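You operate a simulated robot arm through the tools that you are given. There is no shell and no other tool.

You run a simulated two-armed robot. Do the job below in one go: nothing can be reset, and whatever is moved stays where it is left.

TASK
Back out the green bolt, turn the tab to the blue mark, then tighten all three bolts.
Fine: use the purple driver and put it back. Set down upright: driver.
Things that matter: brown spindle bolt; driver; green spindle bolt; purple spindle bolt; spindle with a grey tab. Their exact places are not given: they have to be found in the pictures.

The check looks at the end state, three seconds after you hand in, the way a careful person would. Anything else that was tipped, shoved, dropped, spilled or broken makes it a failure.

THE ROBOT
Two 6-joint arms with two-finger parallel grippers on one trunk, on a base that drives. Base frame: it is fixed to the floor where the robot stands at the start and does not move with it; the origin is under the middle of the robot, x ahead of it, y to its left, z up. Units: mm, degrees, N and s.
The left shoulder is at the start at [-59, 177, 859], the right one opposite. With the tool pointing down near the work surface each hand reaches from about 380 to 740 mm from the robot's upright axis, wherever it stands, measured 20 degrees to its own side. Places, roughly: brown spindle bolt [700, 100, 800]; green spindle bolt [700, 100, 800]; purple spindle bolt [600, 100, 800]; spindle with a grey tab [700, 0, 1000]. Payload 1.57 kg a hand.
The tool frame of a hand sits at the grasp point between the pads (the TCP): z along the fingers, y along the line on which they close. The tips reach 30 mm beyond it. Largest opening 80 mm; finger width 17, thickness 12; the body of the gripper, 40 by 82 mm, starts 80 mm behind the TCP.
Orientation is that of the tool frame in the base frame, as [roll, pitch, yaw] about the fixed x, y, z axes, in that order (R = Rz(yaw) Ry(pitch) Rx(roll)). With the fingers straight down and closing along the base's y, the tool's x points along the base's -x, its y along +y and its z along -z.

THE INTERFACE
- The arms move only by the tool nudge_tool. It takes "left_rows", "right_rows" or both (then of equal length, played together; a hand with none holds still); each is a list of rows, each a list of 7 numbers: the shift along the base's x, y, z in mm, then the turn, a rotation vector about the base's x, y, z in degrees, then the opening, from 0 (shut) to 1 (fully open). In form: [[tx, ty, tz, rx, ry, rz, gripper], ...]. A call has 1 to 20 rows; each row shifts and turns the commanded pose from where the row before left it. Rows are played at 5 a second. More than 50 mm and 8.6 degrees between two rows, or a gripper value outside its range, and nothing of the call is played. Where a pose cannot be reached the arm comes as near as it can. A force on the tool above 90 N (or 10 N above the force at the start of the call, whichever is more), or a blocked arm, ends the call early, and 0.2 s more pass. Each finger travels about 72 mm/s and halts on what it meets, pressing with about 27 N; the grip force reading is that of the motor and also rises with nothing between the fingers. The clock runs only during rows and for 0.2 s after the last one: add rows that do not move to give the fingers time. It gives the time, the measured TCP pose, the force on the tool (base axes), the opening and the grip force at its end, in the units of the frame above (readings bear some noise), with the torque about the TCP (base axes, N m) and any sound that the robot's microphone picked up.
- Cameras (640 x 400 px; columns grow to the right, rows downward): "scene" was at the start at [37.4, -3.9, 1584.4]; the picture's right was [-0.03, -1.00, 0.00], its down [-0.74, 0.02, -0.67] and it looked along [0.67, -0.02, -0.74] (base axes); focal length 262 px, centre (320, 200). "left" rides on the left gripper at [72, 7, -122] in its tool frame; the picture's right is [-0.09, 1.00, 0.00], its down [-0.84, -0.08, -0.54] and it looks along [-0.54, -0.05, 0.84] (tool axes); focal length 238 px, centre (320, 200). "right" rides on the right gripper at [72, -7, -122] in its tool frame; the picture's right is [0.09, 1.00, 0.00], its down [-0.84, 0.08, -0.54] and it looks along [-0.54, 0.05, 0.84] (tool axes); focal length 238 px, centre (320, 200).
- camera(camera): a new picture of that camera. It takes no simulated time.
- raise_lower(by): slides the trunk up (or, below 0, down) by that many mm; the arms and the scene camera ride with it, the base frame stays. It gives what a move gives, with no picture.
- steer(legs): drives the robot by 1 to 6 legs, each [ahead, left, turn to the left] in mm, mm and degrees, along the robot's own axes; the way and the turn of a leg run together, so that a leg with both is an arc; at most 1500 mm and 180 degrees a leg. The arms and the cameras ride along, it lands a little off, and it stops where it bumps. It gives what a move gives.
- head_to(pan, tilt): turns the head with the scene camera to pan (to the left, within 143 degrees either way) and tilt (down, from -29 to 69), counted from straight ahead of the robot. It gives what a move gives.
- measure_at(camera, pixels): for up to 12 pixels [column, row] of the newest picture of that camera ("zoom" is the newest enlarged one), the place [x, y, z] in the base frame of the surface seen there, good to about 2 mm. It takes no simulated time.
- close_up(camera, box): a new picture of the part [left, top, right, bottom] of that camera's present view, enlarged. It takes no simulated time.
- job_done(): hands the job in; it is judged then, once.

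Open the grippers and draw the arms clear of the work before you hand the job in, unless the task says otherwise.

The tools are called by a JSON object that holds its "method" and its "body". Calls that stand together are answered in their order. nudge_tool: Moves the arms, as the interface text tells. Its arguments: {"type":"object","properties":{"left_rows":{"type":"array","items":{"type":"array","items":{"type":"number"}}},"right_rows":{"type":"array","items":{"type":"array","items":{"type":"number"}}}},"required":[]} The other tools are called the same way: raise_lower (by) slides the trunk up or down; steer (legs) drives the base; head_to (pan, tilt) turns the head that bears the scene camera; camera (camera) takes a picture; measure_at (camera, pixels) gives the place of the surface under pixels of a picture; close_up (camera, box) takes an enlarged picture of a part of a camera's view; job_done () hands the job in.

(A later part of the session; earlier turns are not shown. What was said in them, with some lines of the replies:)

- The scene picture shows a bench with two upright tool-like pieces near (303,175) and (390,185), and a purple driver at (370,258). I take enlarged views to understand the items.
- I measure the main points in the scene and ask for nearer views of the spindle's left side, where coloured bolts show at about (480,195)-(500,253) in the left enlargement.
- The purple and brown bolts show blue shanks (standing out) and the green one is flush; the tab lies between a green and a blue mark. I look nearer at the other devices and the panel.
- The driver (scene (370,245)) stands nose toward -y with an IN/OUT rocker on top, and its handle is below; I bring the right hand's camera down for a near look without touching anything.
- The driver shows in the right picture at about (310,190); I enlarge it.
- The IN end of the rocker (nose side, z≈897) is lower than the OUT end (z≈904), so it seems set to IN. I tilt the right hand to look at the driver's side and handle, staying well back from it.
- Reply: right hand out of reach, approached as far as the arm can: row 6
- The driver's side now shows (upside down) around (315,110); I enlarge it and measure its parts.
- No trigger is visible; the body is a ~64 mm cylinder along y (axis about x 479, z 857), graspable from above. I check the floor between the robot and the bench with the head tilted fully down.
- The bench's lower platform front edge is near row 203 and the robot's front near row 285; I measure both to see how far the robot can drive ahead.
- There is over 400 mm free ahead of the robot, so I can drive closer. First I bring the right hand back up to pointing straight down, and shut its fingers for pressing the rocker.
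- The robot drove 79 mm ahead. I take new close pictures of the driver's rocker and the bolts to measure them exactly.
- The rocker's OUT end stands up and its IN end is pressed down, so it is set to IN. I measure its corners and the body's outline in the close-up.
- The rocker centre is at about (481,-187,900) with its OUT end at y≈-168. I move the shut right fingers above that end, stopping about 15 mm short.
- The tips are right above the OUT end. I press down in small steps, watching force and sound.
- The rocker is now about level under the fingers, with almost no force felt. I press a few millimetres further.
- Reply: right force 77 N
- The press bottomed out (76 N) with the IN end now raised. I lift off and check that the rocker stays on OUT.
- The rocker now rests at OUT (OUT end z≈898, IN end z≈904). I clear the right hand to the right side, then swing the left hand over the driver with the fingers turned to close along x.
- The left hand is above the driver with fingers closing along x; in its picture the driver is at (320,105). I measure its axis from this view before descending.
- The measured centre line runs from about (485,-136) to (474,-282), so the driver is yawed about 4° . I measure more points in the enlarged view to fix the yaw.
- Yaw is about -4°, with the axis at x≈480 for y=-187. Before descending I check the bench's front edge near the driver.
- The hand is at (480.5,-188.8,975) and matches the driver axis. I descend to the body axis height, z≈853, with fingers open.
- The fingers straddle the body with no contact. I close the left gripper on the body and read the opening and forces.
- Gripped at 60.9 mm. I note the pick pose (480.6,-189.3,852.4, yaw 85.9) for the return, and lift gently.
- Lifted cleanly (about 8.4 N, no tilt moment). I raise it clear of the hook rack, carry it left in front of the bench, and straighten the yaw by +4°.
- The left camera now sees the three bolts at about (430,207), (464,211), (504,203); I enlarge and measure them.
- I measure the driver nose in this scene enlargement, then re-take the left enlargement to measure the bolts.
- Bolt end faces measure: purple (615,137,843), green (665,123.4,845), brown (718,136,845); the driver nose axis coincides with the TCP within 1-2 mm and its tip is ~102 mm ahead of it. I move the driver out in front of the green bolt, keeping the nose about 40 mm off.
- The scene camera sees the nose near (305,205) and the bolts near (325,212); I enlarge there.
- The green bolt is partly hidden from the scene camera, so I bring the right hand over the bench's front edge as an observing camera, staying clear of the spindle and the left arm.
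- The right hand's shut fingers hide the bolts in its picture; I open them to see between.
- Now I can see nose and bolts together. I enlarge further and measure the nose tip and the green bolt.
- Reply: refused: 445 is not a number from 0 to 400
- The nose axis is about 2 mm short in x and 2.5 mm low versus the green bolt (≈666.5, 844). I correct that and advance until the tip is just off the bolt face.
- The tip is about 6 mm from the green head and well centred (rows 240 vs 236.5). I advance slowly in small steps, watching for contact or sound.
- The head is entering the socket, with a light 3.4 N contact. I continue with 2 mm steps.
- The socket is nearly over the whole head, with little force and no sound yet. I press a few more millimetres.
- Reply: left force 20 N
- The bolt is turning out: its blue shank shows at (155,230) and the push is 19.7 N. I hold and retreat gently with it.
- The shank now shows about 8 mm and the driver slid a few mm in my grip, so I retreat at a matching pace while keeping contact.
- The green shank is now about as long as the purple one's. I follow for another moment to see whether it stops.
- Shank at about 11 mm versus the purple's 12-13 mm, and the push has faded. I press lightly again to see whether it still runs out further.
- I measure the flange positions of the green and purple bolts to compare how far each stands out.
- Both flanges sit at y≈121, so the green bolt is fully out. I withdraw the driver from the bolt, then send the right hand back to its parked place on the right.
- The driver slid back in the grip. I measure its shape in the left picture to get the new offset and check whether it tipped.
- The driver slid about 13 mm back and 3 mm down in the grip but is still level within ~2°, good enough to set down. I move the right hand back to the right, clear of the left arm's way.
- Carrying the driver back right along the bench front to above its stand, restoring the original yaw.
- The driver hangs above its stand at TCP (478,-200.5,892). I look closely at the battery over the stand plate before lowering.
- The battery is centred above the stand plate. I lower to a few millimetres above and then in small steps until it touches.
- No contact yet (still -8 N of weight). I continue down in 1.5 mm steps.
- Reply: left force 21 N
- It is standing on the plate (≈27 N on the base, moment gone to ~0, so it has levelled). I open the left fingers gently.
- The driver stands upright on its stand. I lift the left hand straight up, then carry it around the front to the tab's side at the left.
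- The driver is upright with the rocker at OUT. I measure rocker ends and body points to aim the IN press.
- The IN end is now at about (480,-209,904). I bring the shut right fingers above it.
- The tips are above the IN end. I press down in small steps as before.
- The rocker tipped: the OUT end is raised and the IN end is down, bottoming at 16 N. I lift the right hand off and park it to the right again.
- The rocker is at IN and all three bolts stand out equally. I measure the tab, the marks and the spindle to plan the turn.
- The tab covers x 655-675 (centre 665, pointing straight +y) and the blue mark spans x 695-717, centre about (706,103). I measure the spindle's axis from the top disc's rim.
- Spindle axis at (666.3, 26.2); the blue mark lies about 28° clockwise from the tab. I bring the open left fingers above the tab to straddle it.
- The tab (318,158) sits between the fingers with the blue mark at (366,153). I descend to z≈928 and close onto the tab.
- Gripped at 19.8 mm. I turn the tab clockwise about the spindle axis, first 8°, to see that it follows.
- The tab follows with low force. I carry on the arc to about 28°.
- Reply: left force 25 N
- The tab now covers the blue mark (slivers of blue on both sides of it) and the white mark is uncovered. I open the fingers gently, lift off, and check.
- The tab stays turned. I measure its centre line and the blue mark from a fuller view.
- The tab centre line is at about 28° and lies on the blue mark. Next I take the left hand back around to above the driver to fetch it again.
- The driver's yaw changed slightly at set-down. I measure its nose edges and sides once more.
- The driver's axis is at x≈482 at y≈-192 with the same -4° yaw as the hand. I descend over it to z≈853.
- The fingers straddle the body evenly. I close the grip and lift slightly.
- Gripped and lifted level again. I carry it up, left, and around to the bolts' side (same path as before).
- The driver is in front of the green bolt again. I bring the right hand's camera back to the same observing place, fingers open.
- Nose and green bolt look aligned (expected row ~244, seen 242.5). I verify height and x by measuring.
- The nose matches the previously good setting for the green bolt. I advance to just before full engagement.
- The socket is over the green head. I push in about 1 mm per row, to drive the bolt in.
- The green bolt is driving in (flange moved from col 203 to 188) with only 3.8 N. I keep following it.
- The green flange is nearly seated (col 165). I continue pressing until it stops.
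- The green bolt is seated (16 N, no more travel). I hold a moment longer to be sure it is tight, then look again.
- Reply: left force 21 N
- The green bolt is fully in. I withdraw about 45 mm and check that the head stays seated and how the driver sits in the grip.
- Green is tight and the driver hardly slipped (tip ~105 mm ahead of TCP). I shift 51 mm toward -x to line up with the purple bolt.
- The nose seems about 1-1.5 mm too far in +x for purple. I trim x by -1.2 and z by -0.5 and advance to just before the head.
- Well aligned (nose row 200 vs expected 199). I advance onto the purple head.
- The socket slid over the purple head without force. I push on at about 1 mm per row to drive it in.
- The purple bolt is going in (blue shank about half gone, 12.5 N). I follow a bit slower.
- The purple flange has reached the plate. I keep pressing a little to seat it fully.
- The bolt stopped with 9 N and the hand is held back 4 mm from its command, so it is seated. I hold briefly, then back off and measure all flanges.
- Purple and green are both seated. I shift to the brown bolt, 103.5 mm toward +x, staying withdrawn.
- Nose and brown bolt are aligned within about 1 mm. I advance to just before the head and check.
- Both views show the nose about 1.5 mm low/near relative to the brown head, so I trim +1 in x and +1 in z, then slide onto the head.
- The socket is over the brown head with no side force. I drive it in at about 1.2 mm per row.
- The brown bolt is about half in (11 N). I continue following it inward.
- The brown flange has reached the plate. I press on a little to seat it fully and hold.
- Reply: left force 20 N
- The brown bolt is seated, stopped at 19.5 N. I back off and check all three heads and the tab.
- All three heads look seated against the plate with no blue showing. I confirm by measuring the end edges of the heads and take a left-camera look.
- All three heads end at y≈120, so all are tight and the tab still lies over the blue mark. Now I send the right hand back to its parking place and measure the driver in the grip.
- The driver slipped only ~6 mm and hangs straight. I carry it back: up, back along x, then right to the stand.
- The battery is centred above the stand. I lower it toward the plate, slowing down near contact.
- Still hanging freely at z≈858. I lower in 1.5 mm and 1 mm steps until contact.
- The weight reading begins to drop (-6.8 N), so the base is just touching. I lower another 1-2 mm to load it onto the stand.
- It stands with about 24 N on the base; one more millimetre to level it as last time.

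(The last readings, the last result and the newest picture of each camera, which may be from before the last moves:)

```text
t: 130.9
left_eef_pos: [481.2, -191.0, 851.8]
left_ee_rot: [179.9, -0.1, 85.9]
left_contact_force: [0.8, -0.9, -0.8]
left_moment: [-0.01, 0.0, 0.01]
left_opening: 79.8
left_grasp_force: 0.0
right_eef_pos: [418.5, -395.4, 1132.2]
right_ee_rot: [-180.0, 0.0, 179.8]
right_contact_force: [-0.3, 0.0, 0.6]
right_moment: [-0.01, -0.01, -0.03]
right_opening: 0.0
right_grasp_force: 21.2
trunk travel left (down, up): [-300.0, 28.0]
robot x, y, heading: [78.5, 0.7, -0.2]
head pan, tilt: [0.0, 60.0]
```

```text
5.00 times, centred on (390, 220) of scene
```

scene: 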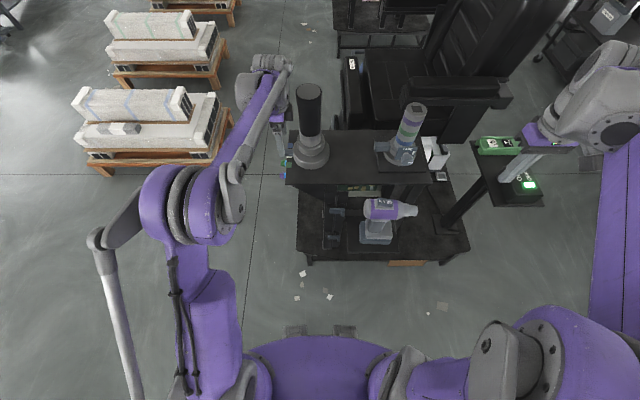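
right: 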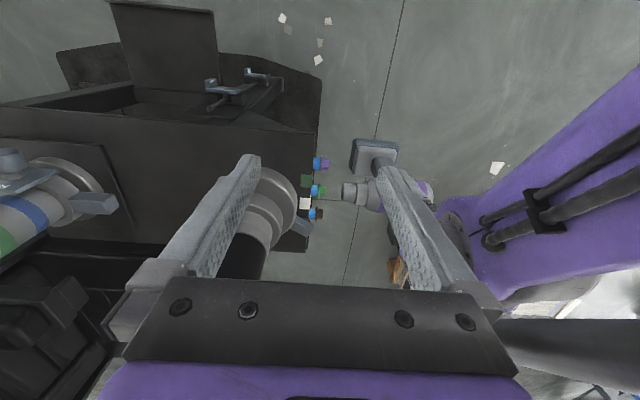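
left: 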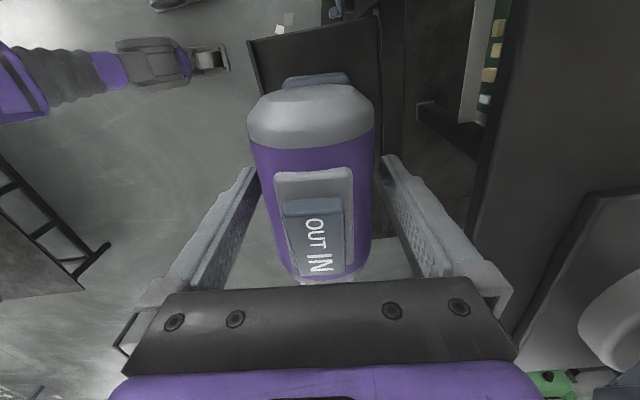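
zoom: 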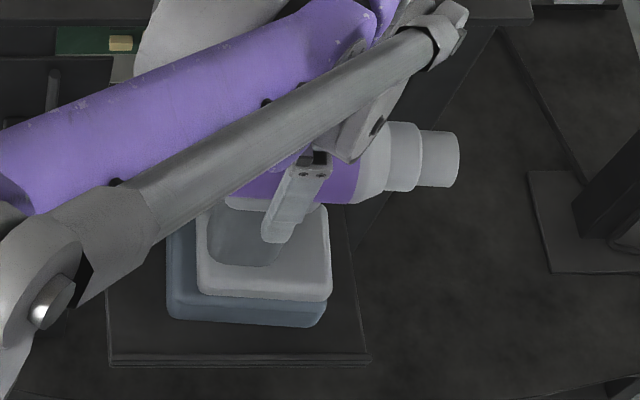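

The driver stands free on its stand. I lift the left hand straight up and draw it away to the left.

{"method": "nudge_tool", "body": {"left_rows": [[0, 0, 15, 0, 0, 0, 1], [0, 0, 30, 0, 0, 0, 1], [0, 0, 40, 0, 0, 0, 1], [0, 0, 45, 0, 0, 0, 1], [0, 0, 45, 0, 0, 0, 1], [0, 0, 45, 0, 0, 0, 1], [0, 0, 40, 0, 0, 0, 1], [-5, 45, 0, 0, 0, 4, 1], [-5, 45, 0, 0, 0, 0, 1], [-5, 45, 0, 0, 0, 0, 1], [-5, 45, 0, 0, 0, 0, 1], [-5, 45, 0, 0, 0, 0, 1], [-5, 45, 0, 0, 0, 0, 1], [-5, 45, 0, 0, 0, 0, 1], [-5, 45, 0, 0, 0, 0, 1], [-5, 45, 0, 0, 0, 0, 1], [0, 45, 0, 0, 0, 0, 1], [0, 0, 0, 0, 0, 0, 1]]}}

{"method": "camera", "body": {"camera": "scene"}}

{"method": "close_up", "body": {"camera": "scene", "box": [340, 180, 440, 260]}}

{"method": "measure_at", "body": {"camera": "zoom", "pixels": [[225, 135], [310, 140], [430, 145], [170, 150], [255, 180], [230, 250], [210, 300], [320, 300]]}}

```text
t: 134.7
left_eef_pos: [435.8, 256.0, 1111.4]
left_ee_rot: [179.9, 0.0, 89.9]
left_contact_force: [0.4, -0.5, 0.1]
left_moment: [0.02, 0.01, 0.01]
left_opening: 80.0
left_grasp_force: 0.0
right_eef_pos: [418.4, -394.8, 1132.6]
right_ee_rot: [179.9, 0.0, 179.9]
right_contact_force: [-0.6, 0.0, -0.4]
right_moment: [0.05, -0.02, -0.01]
right_opening: 0.2
right_grasp_force: 21.3
trunk travel left (down, up): [-300.0, 28.0]
robot x, y, heading: [78.2, -0.7, -0.0]
head pan, tilt: [0.0, 60.0]
```

```text
taken
```

scene: 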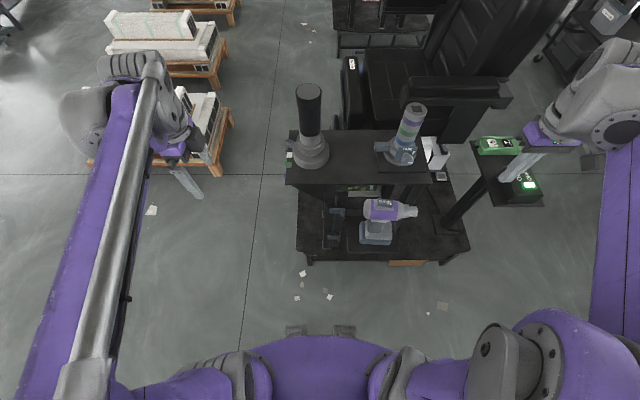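

```text
5.00 times, centred on (390, 220) of scene
```

zoom: 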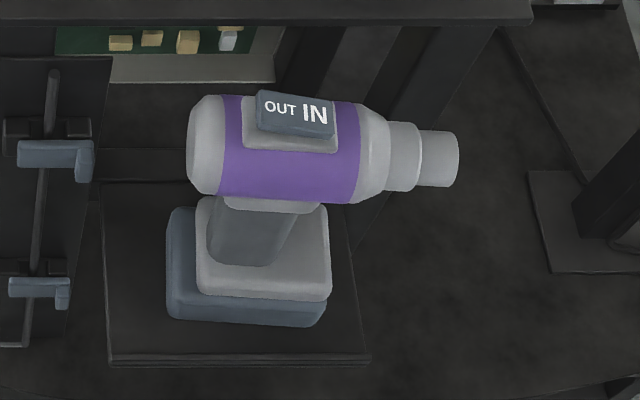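

```text
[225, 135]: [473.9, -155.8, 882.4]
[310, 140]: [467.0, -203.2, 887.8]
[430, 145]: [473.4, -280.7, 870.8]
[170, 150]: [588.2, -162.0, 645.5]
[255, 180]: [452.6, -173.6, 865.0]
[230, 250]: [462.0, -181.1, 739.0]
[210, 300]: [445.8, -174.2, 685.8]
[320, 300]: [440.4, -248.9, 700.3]
```

The driver is upright on its stand as at the start. I check the spindle and bolts once more in the scene and left pictures.

{"method": "close_up", "body": {"camera": "scene", "box": [270, 130, 340, 190]}}

{"method": "camera", "body": {"camera": "left"}}

{"method": "close_up", "body": {"camera": "left", "box": [400, 130, 560, 250]}}

```text
6.67 times, centred on (305, 160) of scene
```

zoom: 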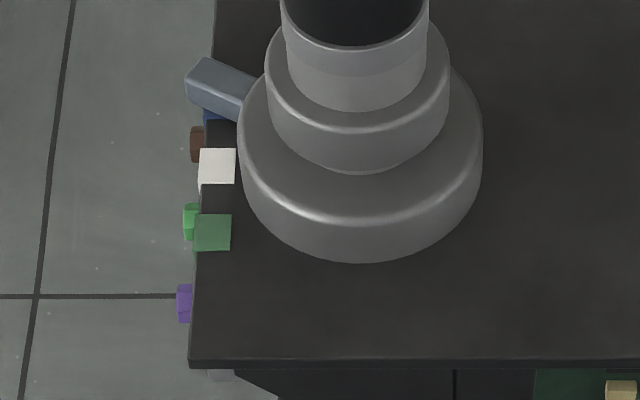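

```text
taken
```

left: 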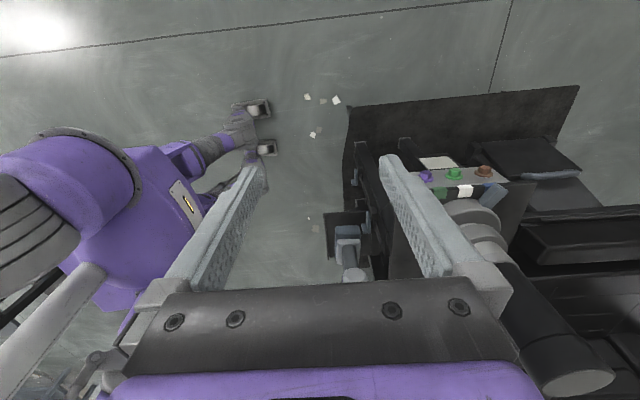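

```text
3.33 times, centred on (480, 190) of left
```

zoom: 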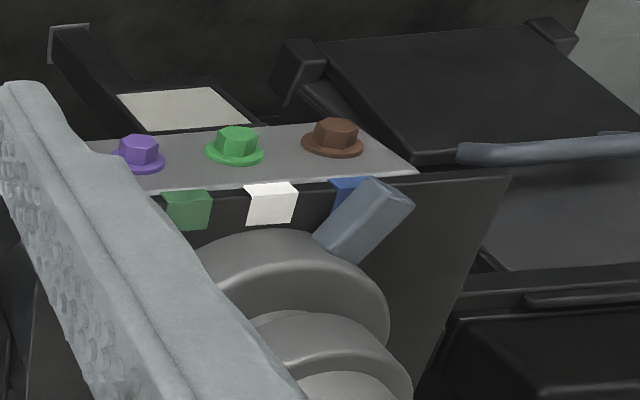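

All three flanges sit flat on the plate. I re-measure the tab's top edges to confirm its angle did not change.

{"method": "measure_at", "body": {"camera": "zoom", "pixels": [[362, 195], [392, 205], [335, 240], [365, 250], [380, 195], [345, 250], [345, 185], [355, 180], [335, 195]]}}

{"method": "measure_at", "body": {"camera": "scene", "pixels": [[303, 145], [300, 142], [306, 147]]}}

```text
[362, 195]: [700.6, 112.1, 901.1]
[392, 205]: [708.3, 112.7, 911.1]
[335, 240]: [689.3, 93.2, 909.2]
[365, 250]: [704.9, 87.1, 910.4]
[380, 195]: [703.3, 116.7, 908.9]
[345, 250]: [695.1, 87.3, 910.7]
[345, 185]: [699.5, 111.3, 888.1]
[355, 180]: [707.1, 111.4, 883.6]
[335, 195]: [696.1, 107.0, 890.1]
```

```text
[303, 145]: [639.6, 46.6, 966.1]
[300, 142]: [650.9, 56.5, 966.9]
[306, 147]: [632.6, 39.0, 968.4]
```

The reading agrees within noise but the view is oblique; I move the left hand out over the bench's left side for a straight-down look at the tab and blue mark.

{"method": "nudge_tool", "body": {"left_rows": [[44, -8, 0, 0, 0, 0, 1], [44, -8, 0, 0, 0, 0, 1], [44, -8, 0, 0, 0, 0, 1], [44, -8, 0, 0, 0, 0, 1], [44, -8, 0, 0, 0, 0, 1], [44, -8, 0, 0, 0, 0, 1], [0, 0, 0, 0, 0, 0, 1]]}}

{"method": "camera", "body": {"camera": "left"}}

{"method": "close_up", "body": {"camera": "left", "box": [250, 110, 390, 220]}}

```text
t: 136.3
left_eef_pos: [700.6, 206.0, 1110.9]
left_ee_rot: [-180.0, 0.1, 90.0]
left_contact_force: [0.0, 0.2, -0.6]
left_moment: [-0.03, -0.01, 0.01]
left_opening: 79.8
left_grasp_force: 0.1
right_eef_pos: [417.5, -395.5, 1133.6]
right_ee_rot: [179.9, 0.1, 179.9]
right_contact_force: [-0.8, -0.5, -0.3]
right_moment: [-0.02, -0.01, 0.02]
right_opening: 0.1
right_grasp_force: 21.0
trunk travel left (down, up): [-300.0, 28.0]
robot x, y, heading: [76.6, -3.7, 0.0]
head pan, tilt: [0.0, 60.0]
```

```text
taken
```

left: 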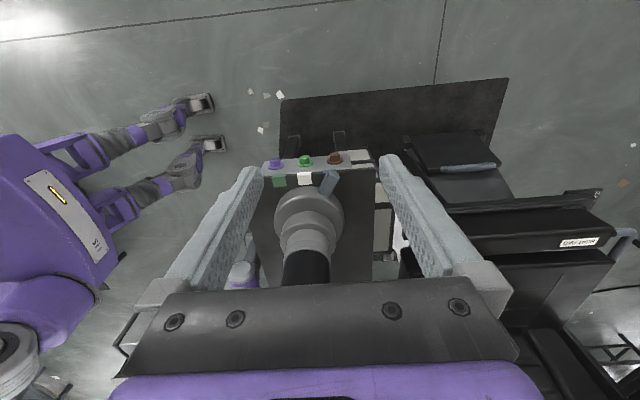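

```text
3.64 times, centred on (320, 165) of left
```

zoom: 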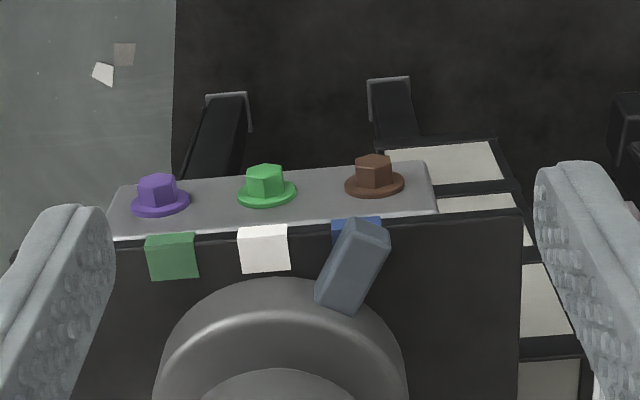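

{"method": "close_up", "body": {"camera": "left", "box": [290, 150, 360, 210]}}

```text
6.67 times, centred on (325, 180) of left
```

zoom: 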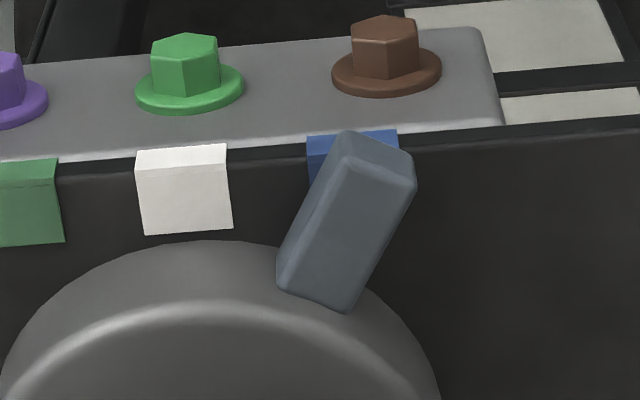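

The tab lies across the blue mark in this straighter view. I measure its top edges for the angle.

{"method": "measure_at", "body": {"camera": "zoom", "pixels": [[340, 180], [400, 190], [305, 255], [357, 280], [370, 185], [332, 268], [310, 142], [394, 138], [312, 175], [140, 160], [228, 155], [185, 190]]}}

```text
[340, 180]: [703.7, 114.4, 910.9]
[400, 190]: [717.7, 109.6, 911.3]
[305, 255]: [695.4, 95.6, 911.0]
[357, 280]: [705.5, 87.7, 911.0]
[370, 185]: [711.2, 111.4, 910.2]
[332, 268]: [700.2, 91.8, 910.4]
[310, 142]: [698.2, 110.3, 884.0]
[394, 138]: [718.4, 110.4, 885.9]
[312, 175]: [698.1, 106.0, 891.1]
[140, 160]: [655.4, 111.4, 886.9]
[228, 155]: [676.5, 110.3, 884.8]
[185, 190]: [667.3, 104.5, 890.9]
```

The tab's centre line (27.5°) passes through the blue mark's middle (x 698-718), so the state is right. I draw both arms back and up, with grippers open.

{"method": "nudge_tool", "body": {"left_rows": [[-44, 8, 0, 0, 0, 0, 1], [-44, 8, 0, 0, 0, 0, 1], [-44, 8, 0, 0, 0, 0, 1], [-44, 8, 0, 0, 0, 0, 1], [-44, 8, 0, 0, 0, 0, 1], [-30, 8, 20, 0, 0, 0, 1], [0, 0, 40, 0, 0, 0, 1], [0, 0, 40, 0, 0, 0, 1], [0, 0, 0, 0, 0, 0, 1]], "right_rows": [[0, 0, 30, 0, 0, 0, 0.5], [0, 0, 40, 0, 0, 0, 1], [0, 0, 40, 0, 0, 0, 1], [0, 0, 0, 0, 0, 0, 1], [0, 0, 0, 0, 0, 0, 1], [0, 0, 0, 0, 0, 0, 1], [0, 0, 0, 0, 0, 0, 1], [0, 0, 0, 0, 0, 0, 1], [0, 0, 0, 0, 0, 0, 1]]}}

{"method": "camera", "body": {"camera": "scene"}}

{"method": "close_up", "body": {"camera": "scene", "box": [270, 80, 480, 270]}}

```text
t: 138.3
left_eef_pos: [449.7, 257.0, 1212.5]
left_ee_rot: [179.9, 0.0, 89.9]
left_contact_force: [-0.5, -0.4, -0.9]
left_moment: [0.02, -0.03, -0.01]
left_opening: 80.1
left_grasp_force: 0.1
right_eef_pos: [420.9, -396.3, 1242.1]
right_ee_rot: [-179.9, 0.0, 179.9]
right_contact_force: [-0.3, 0.2, -0.3]
right_moment: [-0.01, 0.0, -0.01]
right_opening: 80.0
right_grasp_force: 0.0
trunk travel left (down, up): [-300.0, 28.0]
robot x, y, heading: [76.0, 1.0, -0.2]
head pan, tilt: [0.0, 60.0]
```

```text
taken
```

scene: 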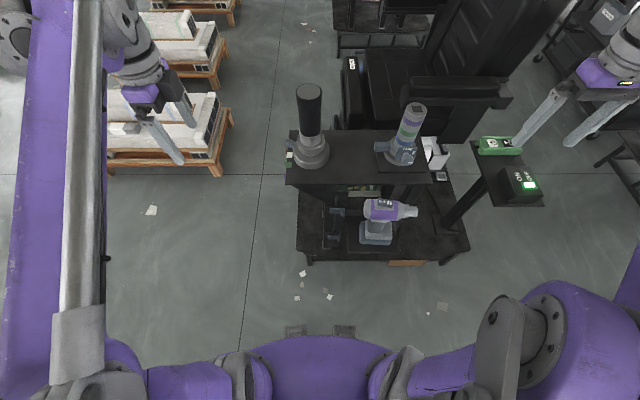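

```text
2.11 times, centred on (375, 175) of scene
```

zoom: 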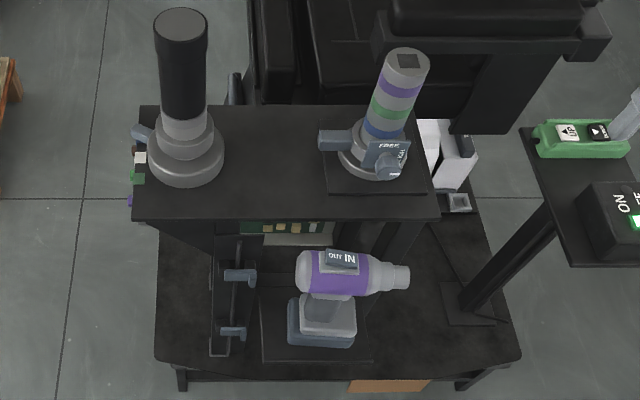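

Both arms are clear with grippers open. The driver stands upright on its stand, all three bolts are tight, the tab is on the blue mark, and nothing else was touched. I hand the job in.

{"method": "job_done", "body": {}}

```text
The job is handed in.
```

The job is done and handed in; I don't have the check's verdict.

- **Green bolt:** I switched the purple driver to OUT and backed the bolt out until it stood as far out as the other two.
- **Tab:** I turned it about 27.5° clockwise, so its centre line crosses the blue mark within about 1–2 mm of the middle.
- **All three bolts:** I switched the driver to IN and tightened green, then purple, then brown. All three heads measure level at about y = 120 mm, with no blue shank showing.
- **Driver:** It is back upright on its stand, within a few millimetres of where it started, and still switched to IN.
- **Robot:** It stands about 77 mm ahead of its starting place. Both arms are clear of the work with the grippers open.

I touched only the driver, the three bolts and the tab.
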